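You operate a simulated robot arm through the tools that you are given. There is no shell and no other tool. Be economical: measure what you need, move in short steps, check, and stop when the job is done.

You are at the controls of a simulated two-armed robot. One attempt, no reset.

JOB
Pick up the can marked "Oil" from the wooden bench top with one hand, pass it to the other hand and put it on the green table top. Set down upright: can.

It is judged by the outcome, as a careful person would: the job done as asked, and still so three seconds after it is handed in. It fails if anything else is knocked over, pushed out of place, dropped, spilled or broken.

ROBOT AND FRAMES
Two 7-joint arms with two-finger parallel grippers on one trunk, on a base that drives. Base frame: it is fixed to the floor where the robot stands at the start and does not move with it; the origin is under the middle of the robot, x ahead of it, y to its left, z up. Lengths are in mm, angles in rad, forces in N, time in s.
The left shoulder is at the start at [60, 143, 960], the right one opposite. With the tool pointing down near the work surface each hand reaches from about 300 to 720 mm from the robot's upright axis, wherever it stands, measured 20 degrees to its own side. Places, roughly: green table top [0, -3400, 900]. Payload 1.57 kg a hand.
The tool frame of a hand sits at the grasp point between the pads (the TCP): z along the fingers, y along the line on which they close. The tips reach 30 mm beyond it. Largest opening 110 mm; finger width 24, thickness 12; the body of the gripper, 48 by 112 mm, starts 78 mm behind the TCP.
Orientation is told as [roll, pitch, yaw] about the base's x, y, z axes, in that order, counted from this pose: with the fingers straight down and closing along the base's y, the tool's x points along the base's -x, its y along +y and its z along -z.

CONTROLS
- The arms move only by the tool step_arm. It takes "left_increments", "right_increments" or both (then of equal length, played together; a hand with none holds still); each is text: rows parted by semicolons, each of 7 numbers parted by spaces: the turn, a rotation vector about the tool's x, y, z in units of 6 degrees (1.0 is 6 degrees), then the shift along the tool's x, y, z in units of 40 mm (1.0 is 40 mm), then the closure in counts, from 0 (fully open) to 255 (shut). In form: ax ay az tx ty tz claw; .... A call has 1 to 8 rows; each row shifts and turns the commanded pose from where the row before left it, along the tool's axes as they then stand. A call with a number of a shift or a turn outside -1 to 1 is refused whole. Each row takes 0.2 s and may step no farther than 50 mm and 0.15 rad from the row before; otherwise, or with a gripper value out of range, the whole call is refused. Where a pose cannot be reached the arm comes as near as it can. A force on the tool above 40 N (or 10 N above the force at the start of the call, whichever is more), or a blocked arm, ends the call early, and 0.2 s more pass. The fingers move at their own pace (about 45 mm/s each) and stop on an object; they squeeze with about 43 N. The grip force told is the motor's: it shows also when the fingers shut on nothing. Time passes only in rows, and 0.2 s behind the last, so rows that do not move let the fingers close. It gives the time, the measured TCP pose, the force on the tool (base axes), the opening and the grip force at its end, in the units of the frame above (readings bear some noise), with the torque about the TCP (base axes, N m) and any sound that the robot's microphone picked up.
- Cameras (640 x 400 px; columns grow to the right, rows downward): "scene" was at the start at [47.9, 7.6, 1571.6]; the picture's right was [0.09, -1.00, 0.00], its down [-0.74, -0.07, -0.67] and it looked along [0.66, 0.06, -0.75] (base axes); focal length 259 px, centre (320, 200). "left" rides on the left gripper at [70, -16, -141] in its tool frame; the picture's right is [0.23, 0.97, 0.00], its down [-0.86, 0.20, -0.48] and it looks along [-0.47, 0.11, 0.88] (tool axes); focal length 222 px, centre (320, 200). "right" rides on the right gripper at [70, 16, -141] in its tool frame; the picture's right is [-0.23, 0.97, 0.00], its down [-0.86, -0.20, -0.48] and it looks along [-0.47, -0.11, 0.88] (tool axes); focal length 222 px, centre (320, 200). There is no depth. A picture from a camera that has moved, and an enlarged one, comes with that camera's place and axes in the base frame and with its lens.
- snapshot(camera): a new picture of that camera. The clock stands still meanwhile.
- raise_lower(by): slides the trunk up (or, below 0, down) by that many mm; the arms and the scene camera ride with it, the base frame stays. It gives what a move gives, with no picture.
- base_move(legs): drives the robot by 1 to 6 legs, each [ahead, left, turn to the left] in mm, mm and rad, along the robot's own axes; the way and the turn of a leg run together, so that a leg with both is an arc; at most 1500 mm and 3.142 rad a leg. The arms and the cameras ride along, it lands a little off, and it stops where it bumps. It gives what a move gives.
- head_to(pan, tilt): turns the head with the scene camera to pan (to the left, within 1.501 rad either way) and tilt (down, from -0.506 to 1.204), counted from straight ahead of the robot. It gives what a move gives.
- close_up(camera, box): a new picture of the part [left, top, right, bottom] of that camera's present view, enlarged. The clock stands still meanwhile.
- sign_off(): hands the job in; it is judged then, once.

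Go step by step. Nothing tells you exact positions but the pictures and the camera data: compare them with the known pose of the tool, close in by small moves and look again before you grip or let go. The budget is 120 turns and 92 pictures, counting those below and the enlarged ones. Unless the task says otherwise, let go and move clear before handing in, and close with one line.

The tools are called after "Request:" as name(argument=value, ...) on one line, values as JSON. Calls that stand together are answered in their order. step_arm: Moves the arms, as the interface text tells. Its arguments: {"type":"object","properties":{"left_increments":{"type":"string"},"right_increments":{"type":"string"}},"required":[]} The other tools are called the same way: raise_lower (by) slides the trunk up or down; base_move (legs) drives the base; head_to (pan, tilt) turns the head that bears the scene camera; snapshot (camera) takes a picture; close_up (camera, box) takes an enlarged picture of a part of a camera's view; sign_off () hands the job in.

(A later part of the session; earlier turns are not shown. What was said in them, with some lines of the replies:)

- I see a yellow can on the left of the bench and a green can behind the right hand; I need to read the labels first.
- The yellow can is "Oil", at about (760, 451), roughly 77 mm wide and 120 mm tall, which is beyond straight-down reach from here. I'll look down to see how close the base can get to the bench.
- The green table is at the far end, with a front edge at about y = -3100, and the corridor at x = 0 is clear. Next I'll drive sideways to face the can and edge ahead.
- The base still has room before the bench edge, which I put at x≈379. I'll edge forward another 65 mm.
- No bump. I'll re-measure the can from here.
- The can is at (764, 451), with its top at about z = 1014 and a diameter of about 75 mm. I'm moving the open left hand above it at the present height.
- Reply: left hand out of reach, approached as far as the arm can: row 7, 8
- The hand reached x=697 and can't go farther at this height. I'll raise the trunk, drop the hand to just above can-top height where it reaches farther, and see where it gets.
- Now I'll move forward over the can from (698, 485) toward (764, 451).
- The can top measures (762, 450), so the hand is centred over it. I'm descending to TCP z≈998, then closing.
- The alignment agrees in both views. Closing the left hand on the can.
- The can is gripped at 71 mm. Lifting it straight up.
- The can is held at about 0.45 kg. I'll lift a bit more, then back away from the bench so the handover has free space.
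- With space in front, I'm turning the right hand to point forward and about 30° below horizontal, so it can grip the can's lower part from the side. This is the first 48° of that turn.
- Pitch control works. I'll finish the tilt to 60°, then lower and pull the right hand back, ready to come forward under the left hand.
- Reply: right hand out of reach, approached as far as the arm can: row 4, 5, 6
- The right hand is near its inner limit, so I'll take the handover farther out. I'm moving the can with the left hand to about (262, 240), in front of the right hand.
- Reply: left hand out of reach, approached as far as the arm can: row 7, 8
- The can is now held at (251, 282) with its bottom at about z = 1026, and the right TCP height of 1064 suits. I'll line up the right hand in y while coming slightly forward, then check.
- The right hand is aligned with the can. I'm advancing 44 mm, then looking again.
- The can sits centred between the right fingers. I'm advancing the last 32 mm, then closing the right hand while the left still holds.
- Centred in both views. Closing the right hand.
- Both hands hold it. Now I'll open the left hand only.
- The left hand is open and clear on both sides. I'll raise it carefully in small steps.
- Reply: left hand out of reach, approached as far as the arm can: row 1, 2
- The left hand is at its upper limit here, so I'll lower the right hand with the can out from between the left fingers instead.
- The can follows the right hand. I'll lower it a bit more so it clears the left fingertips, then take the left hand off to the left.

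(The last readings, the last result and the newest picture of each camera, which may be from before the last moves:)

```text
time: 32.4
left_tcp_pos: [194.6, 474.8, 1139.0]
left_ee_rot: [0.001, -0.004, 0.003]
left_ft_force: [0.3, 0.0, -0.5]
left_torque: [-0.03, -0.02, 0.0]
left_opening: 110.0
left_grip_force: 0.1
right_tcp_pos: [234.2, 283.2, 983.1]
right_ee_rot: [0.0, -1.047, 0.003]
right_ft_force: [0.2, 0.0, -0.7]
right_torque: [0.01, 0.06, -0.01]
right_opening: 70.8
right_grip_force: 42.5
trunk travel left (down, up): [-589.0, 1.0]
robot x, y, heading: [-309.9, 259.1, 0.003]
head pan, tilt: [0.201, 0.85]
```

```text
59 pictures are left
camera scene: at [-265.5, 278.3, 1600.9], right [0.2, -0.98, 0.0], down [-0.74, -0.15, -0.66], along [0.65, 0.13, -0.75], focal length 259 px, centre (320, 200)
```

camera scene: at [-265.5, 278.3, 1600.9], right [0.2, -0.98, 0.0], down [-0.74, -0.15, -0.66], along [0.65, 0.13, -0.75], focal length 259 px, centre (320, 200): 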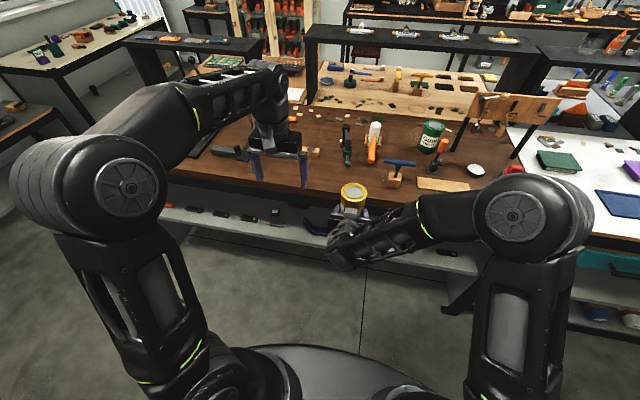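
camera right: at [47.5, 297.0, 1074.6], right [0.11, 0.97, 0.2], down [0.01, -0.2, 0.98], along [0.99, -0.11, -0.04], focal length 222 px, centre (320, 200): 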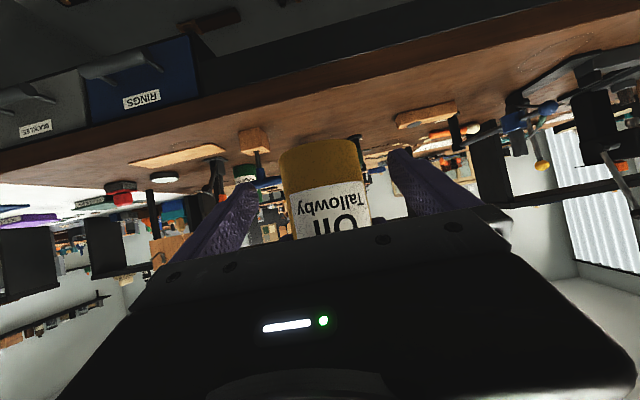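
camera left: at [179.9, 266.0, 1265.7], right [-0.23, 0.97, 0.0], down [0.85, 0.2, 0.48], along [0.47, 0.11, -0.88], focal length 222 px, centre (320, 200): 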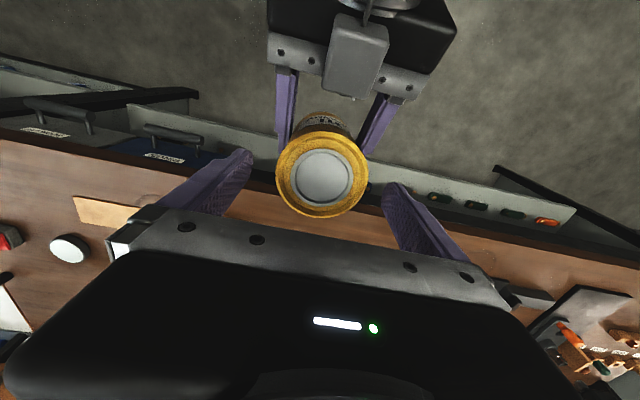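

Handover complete: the right hand alone holds the can. I'll raise it a bit, then turn right and drive down the corridor toward the green table.

Request:
step_arm(right_increments="0 0 0 -0.433 0 -0.25 255;0 0 0 -0.433 0 -0.25 255;0 0 0 -0.433 0 -0.25 255")

Request:
base_move(legs=[[0, 0, -0.785], [0, 0, -0.785]])

Request:
head_to(pan=0, tilt=0.5)

Request:
snapshot(camera="scene")

```text
time: 33.2
left_tcp_pos: [194.8, 473.7, 1139.5]
left_ee_rot: [0.001, -0.002, 0.001]
left_ft_force: [-0.3, 0.1, -0.1]
left_torque: [-0.01, -0.01, -0.02]
left_opening: 110.0
left_grip_force: 0.0
right_tcp_pos: [235.5, 282.7, 1044.3]
right_ee_rot: [-0.001, -1.047, 0.004]
right_ft_force: [-0.4, -0.1, -0.7]
right_torque: [0.0, 0.07, -0.01]
right_opening: 70.5
right_grip_force: 42.7
trunk travel left (down, up): [-589.0, 1.0]
robot x, y, heading: [-313.4, 261.6, 0.004]
head pan, tilt: [0.201, 0.85]
```

```text
time: 37.7
left_tcp_pos: [-93.1, -242.4, 1140.5]
left_ee_rot: [0.0, -0.004, -1.552]
left_ft_force: [0.2, 0.4, 0.1]
left_torque: [0.01, 0.0, 0.03]
left_opening: 109.8
left_grip_force: 0.1
right_tcp_pos: [-282.0, -287.0, 1044.7]
right_ee_rot: [0.0, -1.046, -1.553]
right_ft_force: [-0.1, -0.4, 0.3]
right_torque: [0.09, -0.01, 0.02]
right_opening: 70.8
right_grip_force: 43.0
trunk travel left (down, up): [-589.0, 1.0]
robot x, y, heading: [-311.2, 260.5, -1.554]
head pan, tilt: [0.201, 0.85]
```

```text
time: 38.5
left_tcp_pos: [-90.7, -241.6, 1139.1]
left_ee_rot: [0.001, -0.003, -1.555]
left_ft_force: [0.0, -1.3, 0.1]
left_torque: [-0.02, 0.0, 0.0]
left_opening: 110.0
left_grip_force: 0.1
right_tcp_pos: [-282.1, -286.6, 1044.6]
right_ee_rot: [0.001, -1.045, -1.555]
right_ft_force: [-1.1, 0.8, 0.1]
right_torque: [0.06, 0.01, 0.0]
right_opening: 70.8
right_grip_force: 43.0
trunk travel left (down, up): [-589.0, 1.0]
robot x, y, heading: [-315.5, 261.5, -1.553]
head pan, tilt: [0.0, 0.499]
```

```text
58 pictures are left
camera scene: at [-311.0, 200.1, 1630.8], right [-1.0, -0.02, 0.0], down [-0.01, 0.48, -0.88], along [0.02, -0.88, -0.48], focal length 259 px, centre (320, 200)
```

scene: 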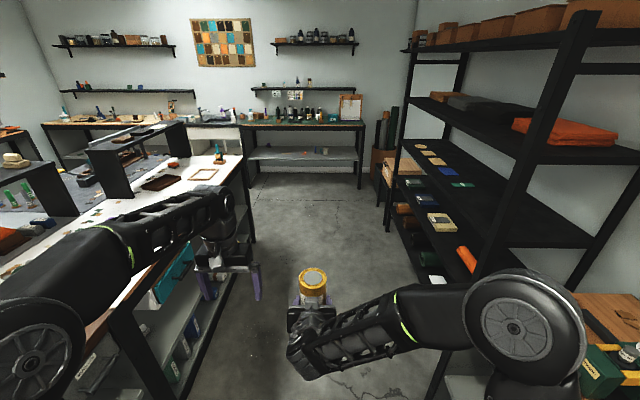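

The corridor is clear, with the shelf front at x≈-970 and the white table edge at x≈370. I'll shift slightly right, straighten and drive about 2450 mm ahead, then look again.

Request:
base_move(legs=[[0, -40, -0.017], [1225, 0, 0], [1225, 0, 0]])

Request:
snapshot(camera="scene")

```text
time: 51.0
left_tcp_pos: [-125.6, -2693.9, 1138.8]
left_ee_rot: [0.001, -0.003, -1.561]
left_ft_force: [-0.3, 1.2, -0.1]
left_torque: [0.01, 0.02, 0.0]
left_opening: 110.0
left_grip_force: 0.1
right_tcp_pos: [-318.0, -2738.1, 1044.8]
right_ee_rot: [-0.002, -1.045, -1.563]
right_ft_force: [-0.4, 0.3, -0.1]
right_torque: [0.05, -0.02, -0.01]
right_opening: 70.7
right_grip_force: 43.1
trunk travel left (down, up): [-589.0, 1.0]
robot x, y, heading: [-341.9, -2189.6, -1.562]
head pan, tilt: [0.0, 0.499]
```

```text
57 pictures are left
camera scene: at [-341.5, -2250.5, 1630.9], right [-1.0, -0.01, 0.0], down [0.0, 0.48, -0.88], along [0.01, -0.88, -0.48], focal length 259 px, centre (320, 200)
```

scene: 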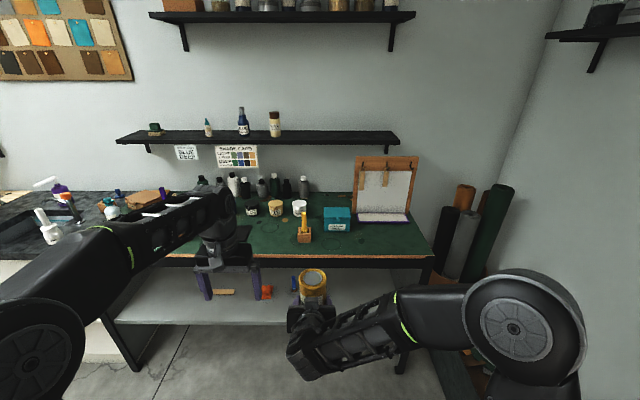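

Request:
close_up(camera="scene", box=[230, 160, 440, 292])

```text
3.03 times, centred on (335, 226) of scene
camera zoom: at [-341.5, -2250.5, 1630.9], right [-1.0, -0.01, 0.0], down [0.0, 0.48, -0.88], along [0.01, -0.88, -0.48], focal length 784 px, centre (274, 121)
```

zoom: 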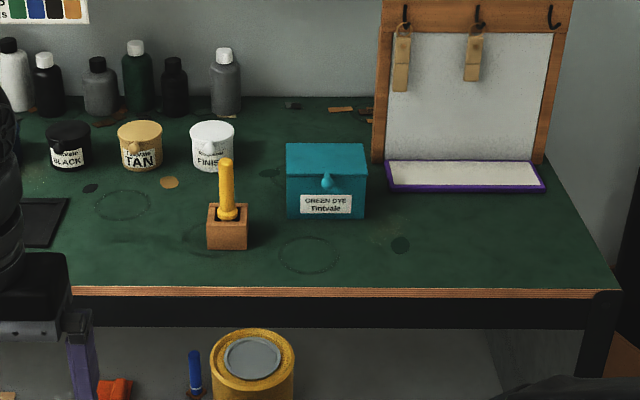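

There's free green space right of the blue box, and I'm aiming for about (-560, -3190). The table's front edge is at y≈-3097. First I'll pull the left hand back and up out of the way, and shift the can a little right.

Request:
step_arm(left_increments="0 0 0 0.6 0 -0.4 0;0 0 0 0.6 0 -0.4 0;0 0 0 0.6 0 -0.4 0;0 0 0 0.6 0 0 0", right_increments="0 0 0 0 -0.5 0 255;0 0 0 0 -0.5 0 255;0 0 0 0 -0.5 0 255;0 0 0 0 -0.5 0 255")

Request:
base_move(legs=[[0, -150, 0], [430, 0, 0]])

Request:
head_to(pan=0, tilt=0.8)

Request:
snapshot(camera="scene")

```text
time: 52.0
left_tcp_pos: [-127.5, -2609.2, 1180.6]
left_ee_rot: [0.01, 0.01, -1.57]
left_ft_force: [-3.6, 1.2, 0.3]
left_torque: [-0.1, -0.28, -0.04]
left_opening: 110.1
left_grip_force: 0.1
left hand out of reach, approached as far as the arm can: row 3, 4
right_tcp_pos: [-396.9, -2736.3, 1044.6]
right_ee_rot: [-0.002, -1.046, -1.56]
right_ft_force: [0.8, 0.4, 0.7]
right_torque: [0.1, 0.05, -0.09]
right_opening: 70.7
right_grip_force: 42.9
trunk travel left (down, up): [-589.0, 1.0]
robot x, y, heading: [-341.8, -2188.9, -1.56]
head pan, tilt: [0.0, 0.499]
```

```text
time: 55.6
left_tcp_pos: [-270.1, -3037.6, 1180.0]
left_ee_rot: [0.012, 0.009, -1.555]
left_ft_force: [0.3, 0.1, -0.6]
left_torque: [0.01, 0.01, 0.0]
left_opening: 110.2
left_grip_force: 0.1
right_tcp_pos: [-537.2, -3167.7, 1043.1]
right_ee_rot: [0.001, -1.045, -1.553]
right_ft_force: [0.1, -1.0, 0.2]
right_torque: [0.03, 0.03, 0.0]
right_opening: 70.8
right_grip_force: 43.6
trunk travel left (down, up): [-589.0, 1.0]
robot x, y, heading: [-489.3, -2615.0, -1.551]
head pan, tilt: [0.0, 0.499]
```

```text
time: 56.4
left_tcp_pos: [-268.9, -3037.6, 1180.1]
left_ee_rot: [0.012, 0.009, -1.555]
left_ft_force: [-0.6, 0.8, -0.8]
left_torque: [-0.02, -0.05, -0.01]
left_opening: 109.8
left_grip_force: 0.0
right_tcp_pos: [-536.6, -3165.4, 1044.3]
right_ee_rot: [-0.001, -1.045, -1.552]
right_ft_force: [-0.9, 0.1, 0.6]
right_torque: [0.04, -0.01, 0.02]
right_opening: 70.5
right_grip_force: 42.6
trunk travel left (down, up): [-589.0, 1.0]
robot x, y, heading: [-486.7, -2615.5, -1.55]
head pan, tilt: [0.0, 0.799]
```

```text
55 pictures are left
camera scene: at [-486.9, -2668.3, 1605.0], right [-1.0, -0.02, 0.0], down [-0.01, 0.72, -0.7], along [0.01, -0.7, -0.72], focal length 259 px, centre (320, 200)
```

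scene: 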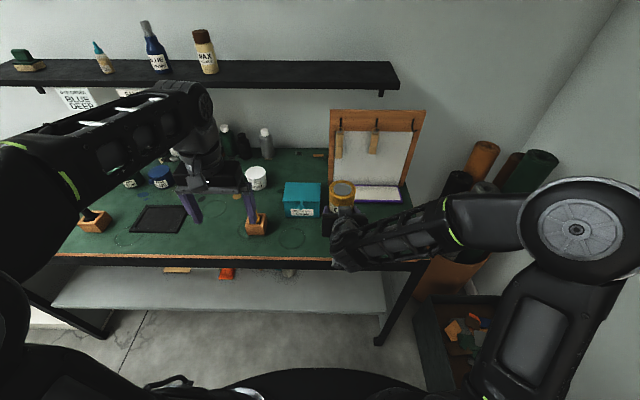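

Request:
close_up(camera="scene", box=[240, 160, 430, 280])

Request:
snapshot(camera="right")

```text
3.33 times, centred on (335, 220) of scene
camera zoom: at [-486.9, -2668.3, 1605.0], right [-1.0, -0.02, 0.0], down [-0.01, 0.72, -0.7], along [0.01, -0.7, -0.72], focal length 863 px, centre (270, 133)
```

zoom: 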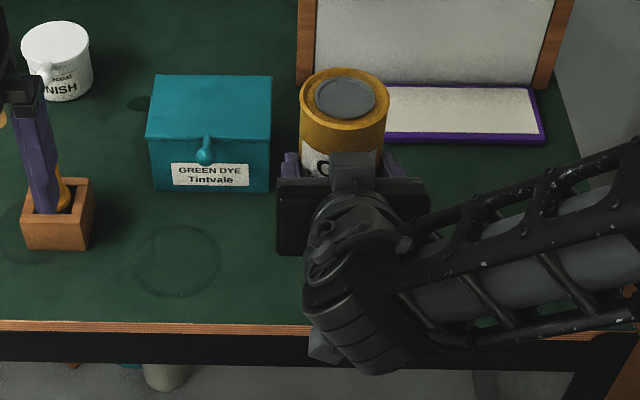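

```text
53 pictures are left
camera right: at [-524.2, -3009.6, 1054.2], right [0.98, -0.09, 0.2], down [-0.2, -0.02, 0.98], along [-0.09, -1.0, -0.04], focal length 222 px, centre (320, 200)
```

right: 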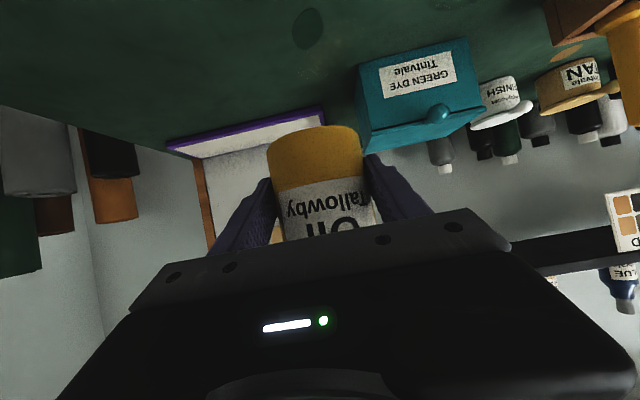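

The can is over free green surface. I'm shifting it 24 mm farther from the blue box and lowering to about 20 mm above the table.

Request:
step_arm(right_increments="0 0 0 0 -0.6 0 255;0 0 0 0.433 0 0.25 255;0 0 0 0.433 0 0.25 255;0 0 0 0.433 0 0.25 255;0 0 0 0.433 0 0.25 255")

Request:
snapshot(camera="right")

Request:
snapshot(camera="scene")

```text
time: 57.6
left_tcp_pos: [-269.4, -3039.3, 1180.8]
left_ee_rot: [0.016, 0.007, -1.556]
left_ft_force: [0.5, 0.5, 0.4]
left_torque: [-0.03, -0.02, -0.03]
left_opening: 110.1
left_grip_force: 0.0
right_tcp_pos: [-562.2, -3168.7, 964.4]
right_ee_rot: [0.002, -1.047, -1.554]
right_ft_force: [-0.1, 0.0, 0.2]
right_torque: [0.07, 0.01, 0.02]
right_opening: 70.9
right_grip_force: 43.2
trunk travel left (down, up): [-589.0, 1.0]
robot x, y, heading: [-483.3, -2619.8, -1.552]
head pan, tilt: [0.0, 0.799]
```

```text
52 pictures are left
camera right: at [-549.2, -3010.7, 973.4], right [0.98, -0.1, 0.2], down [-0.2, -0.02, 0.98], along [-0.09, -1.0, -0.04], focal length 222 px, centre (320, 200)
```

right: 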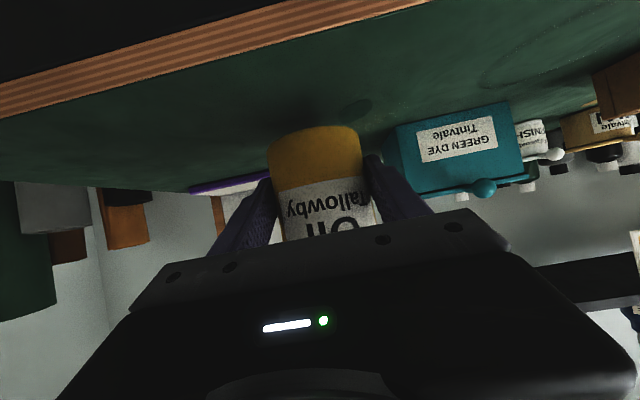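

```text
51 pictures are left
camera scene: at [-487.3, -2668.6, 1605.0], right [-1.0, -0.02, 0.0], down [-0.01, 0.72, -0.7], along [0.01, -0.7, -0.72], focal length 259 px, centre (320, 200)
```

scene: 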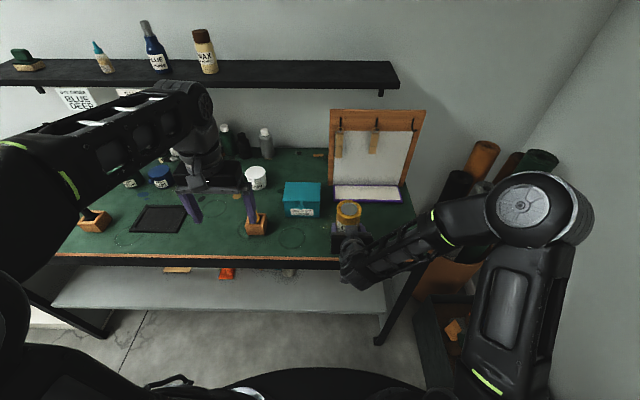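

All clear. Lowering slowly toward contact.

Request:
step_arm(right_increments="0 0 0 0.173 0 0.1 255;0 0 0 0.173 0 0.1 255;0 0 0 0.043 0 0.025 255;0 0 0 0.043 0 0.025 255")

Request:
close_up(camera="right", box=[220, 80, 460, 240])

```text
time: 58.6
left_tcp_pos: [-269.3, -3038.9, 1180.4]
left_ee_rot: [0.014, 0.009, -1.555]
left_ft_force: [0.2, -0.1, -0.9]
left_torque: [-0.01, 0.0, 0.02]
left_opening: 109.9
left_grip_force: 0.1
right_tcp_pos: [-561.4, -3166.9, 944.2]
right_ee_rot: [0.001, -1.045, -1.551]
right_ft_force: [-0.7, -0.5, -1.1]
right_torque: [0.07, -0.01, 0.03]
right_opening: 70.6
right_grip_force: 43.3
trunk travel left (down, up): [-589.0, 1.0]
robot x, y, heading: [-489.7, -2618.3, -1.549]
head pan, tilt: [0.0, 0.799]
```

```text
2.50 times, centred on (340, 160) of right
camera zoom: at [-548.4, -3010.8, 954.2], right [0.98, -0.09, 0.2], down [-0.2, -0.02, 0.98], along [-0.09, -1.0, -0.04], focal length 555 px, centre (270, 300)
```

zoom: 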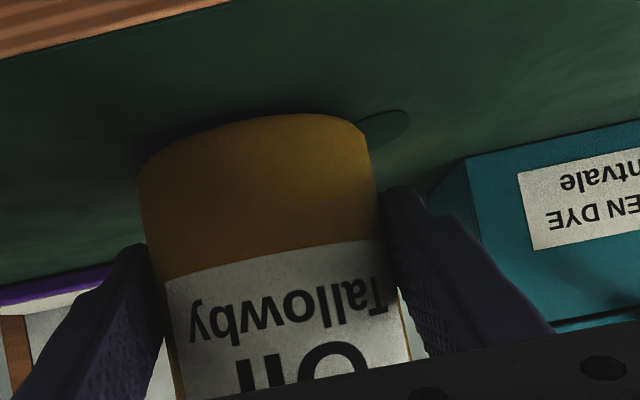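

A small dark patch lies right next to the can's edge, so I'll shift 16 mm away from it before touching down.

Request:
step_arm(right_increments="0 0 0 0 -0.4 0 255;0 0 0 0.043 0 0.025 255;0 0 0 0.043 0 0.025 255;0 0 0 0.022 0 0.0125 255")

Request:
close_up(camera="right", box=[220, 80, 460, 240])

```text
time: 59.6
left_tcp_pos: [-270.4, -3037.8, 1181.8]
left_ee_rot: [0.014, 0.007, -1.556]
left_ft_force: [0.4, -1.4, -0.2]
left_torque: [0.01, 0.01, 0.01]
left_opening: 110.1
left_grip_force: 0.0
right_tcp_pos: [-578.3, -3167.3, 940.8]
right_ee_rot: [-0.002, -1.049, -1.551]
right_ft_force: [-1.2, 0.9, 2.5]
right_torque: [0.25, 0.04, 0.02]
right_opening: 70.8
right_grip_force: 42.7
trunk travel left (down, up): [-589.0, 1.0]
robot x, y, heading: [-489.9, -2616.4, -1.552]
head pan, tilt: [0.0, 0.799]
```

```text
2.50 times, centred on (340, 160) of right
camera zoom: at [-564.8, -3010.5, 949.9], right [0.98, -0.09, 0.2], down [-0.2, -0.02, 0.98], along [-0.09, -1.0, -0.03], focal length 555 px, centre (270, 300)
```

zoom: 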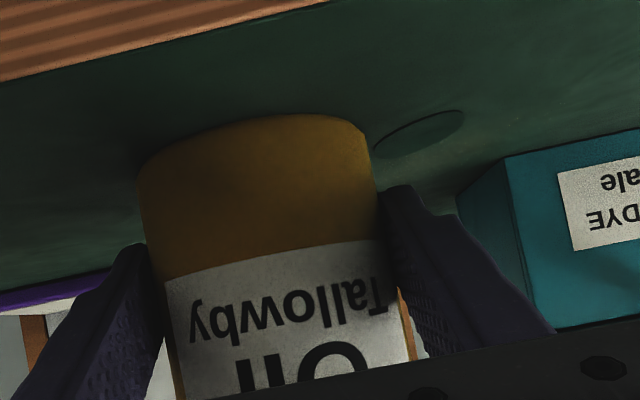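

Contact has started, with the force at +2.5 N and TCP 940.8 against 939.6 expected. I'll press one more millimetre and check.

Request:
step_arm(right_increments="0 0 0 0.022 0 0.0125 255;0 0 0 0 0 0 255")

```text
time: 60.2
left_tcp_pos: [-269.7, -3036.4, 1181.1]
left_ee_rot: [0.015, 0.007, -1.556]
left_ft_force: [0.3, -0.5, 0.9]
left_torque: [-0.01, -0.01, 0.01]
left_opening: 110.1
left_grip_force: 0.0
right_tcp_pos: [-577.9, -3168.7, 940.1]
right_ee_rot: [0.0, -1.052, -1.552]
right_ft_force: [-4.7, 2.7, 16.5]
right_torque: [0.63, 0.15, 0.12]
right_opening: 70.8
right_grip_force: 43.5
trunk travel left (down, up): [-589.0, 1.0]
robot x, y, heading: [-485.0, -2616.9, -1.548]
head pan, tilt: [0.0, 0.799]
```

Firm contact. Opening the right hand.

Request:
step_arm(right_increments="0 0 0 -0.012 0 -0.007 80;0 0 0 0 0 0 60;0 0 0 0 0 0 30;0 0 0 0 0 0 0;0 0 0 0 0 0 0")

Request:
close_up(camera="right", box=[180, 60, 480, 260])

```text
time: 61.4
left_tcp_pos: [-269.0, -3037.0, 1181.0]
left_ee_rot: [0.011, 0.009, -1.554]
left_ft_force: [0.3, 0.5, 0.3]
left_torque: [0.0, 0.0, -0.02]
left_opening: 110.1
left_grip_force: 0.0
right_tcp_pos: [-578.2, -3168.3, 938.7]
right_ee_rot: [0.0, -1.047, -1.552]
right_ft_force: [0.0, 0.2, 0.8]
right_torque: [0.0, -0.01, 0.0]
right_opening: 110.3
right_grip_force: 0.0
trunk travel left (down, up): [-589.0, 1.0]
robot x, y, heading: [-490.4, -2618.3, -1.551]
head pan, tilt: [0.0, 0.799]
```

```text
2.00 times, centred on (330, 160) of right
camera zoom: at [-564.5, -3010.7, 948.8], right [0.98, -0.09, 0.2], down [-0.2, -0.02, 0.98], along [-0.09, -1.0, -0.04], focal length 444 px, centre (300, 280)
```

zoom: 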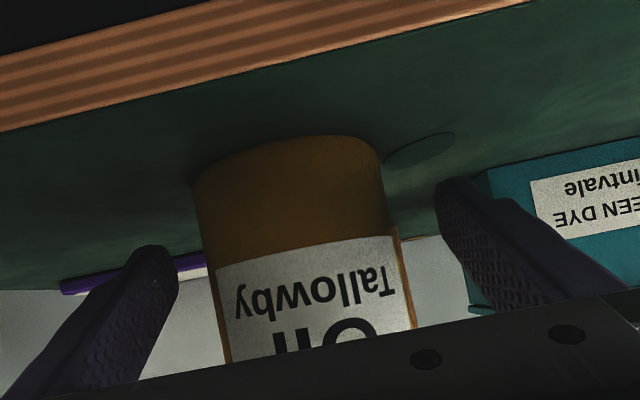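

The can stands free between the open fingers. I'll back the base straight out.

Request:
base_move(legs=[[-250, 0, 0]])

Request:
snapshot(camera="scene")

Request:
snapshot(camera="right")

```text
time: 63.2
left_tcp_pos: [-274.4, -2782.0, 1179.8]
left_ee_rot: [0.013, 0.009, -1.554]
left_ft_force: [0.5, 0.6, 0.5]
left_torque: [-0.04, 0.04, 0.0]
left_opening: 110.0
left_grip_force: 0.2
right_tcp_pos: [-582.7, -2911.4, 939.5]
right_ee_rot: [0.001, -1.047, -1.552]
right_ft_force: [-0.4, 0.6, 0.3]
right_torque: [-0.02, -0.01, 0.01]
right_opening: 110.3
right_grip_force: 0.0
trunk travel left (down, up): [-589.0, 1.0]
robot x, y, heading: [-493.5, -2360.6, -1.548]
head pan, tilt: [0.0, 0.799]
```

```text
47 pictures are left
camera scene: at [-491.9, -2411.5, 1605.0], right [-1.0, -0.02, 0.0], down [-0.01, 0.72, -0.7], along [0.01, -0.7, -0.72], focal length 259 px, centre (320, 200)
```

scene: 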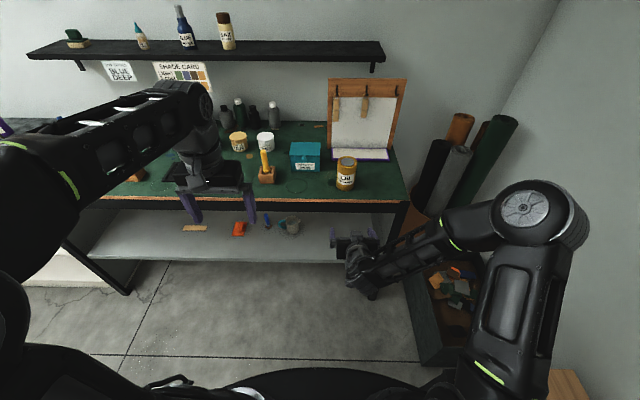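

```text
46 pictures are left
camera right: at [-569.5, -2755.1, 949.2], right [0.98, -0.09, 0.2], down [-0.2, -0.02, 0.98], along [-0.09, -1.0, -0.04], focal length 222 px, centre (320, 200)
```

right: 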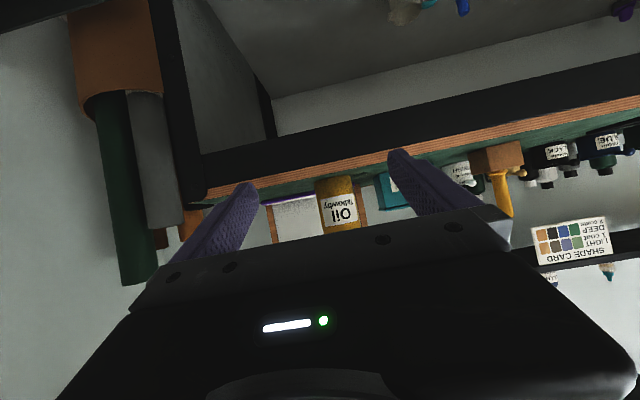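

The can stands upright on the green table, nothing around it has moved, and both hands are clear. Handing in.

Request:
sign_off()

```text
The job is handed in.
```

The "Oil" can was picked up with the left hand, passed to the right hand and set upright on the green table top. I saw nothing else disturbed, and the job is handed in.
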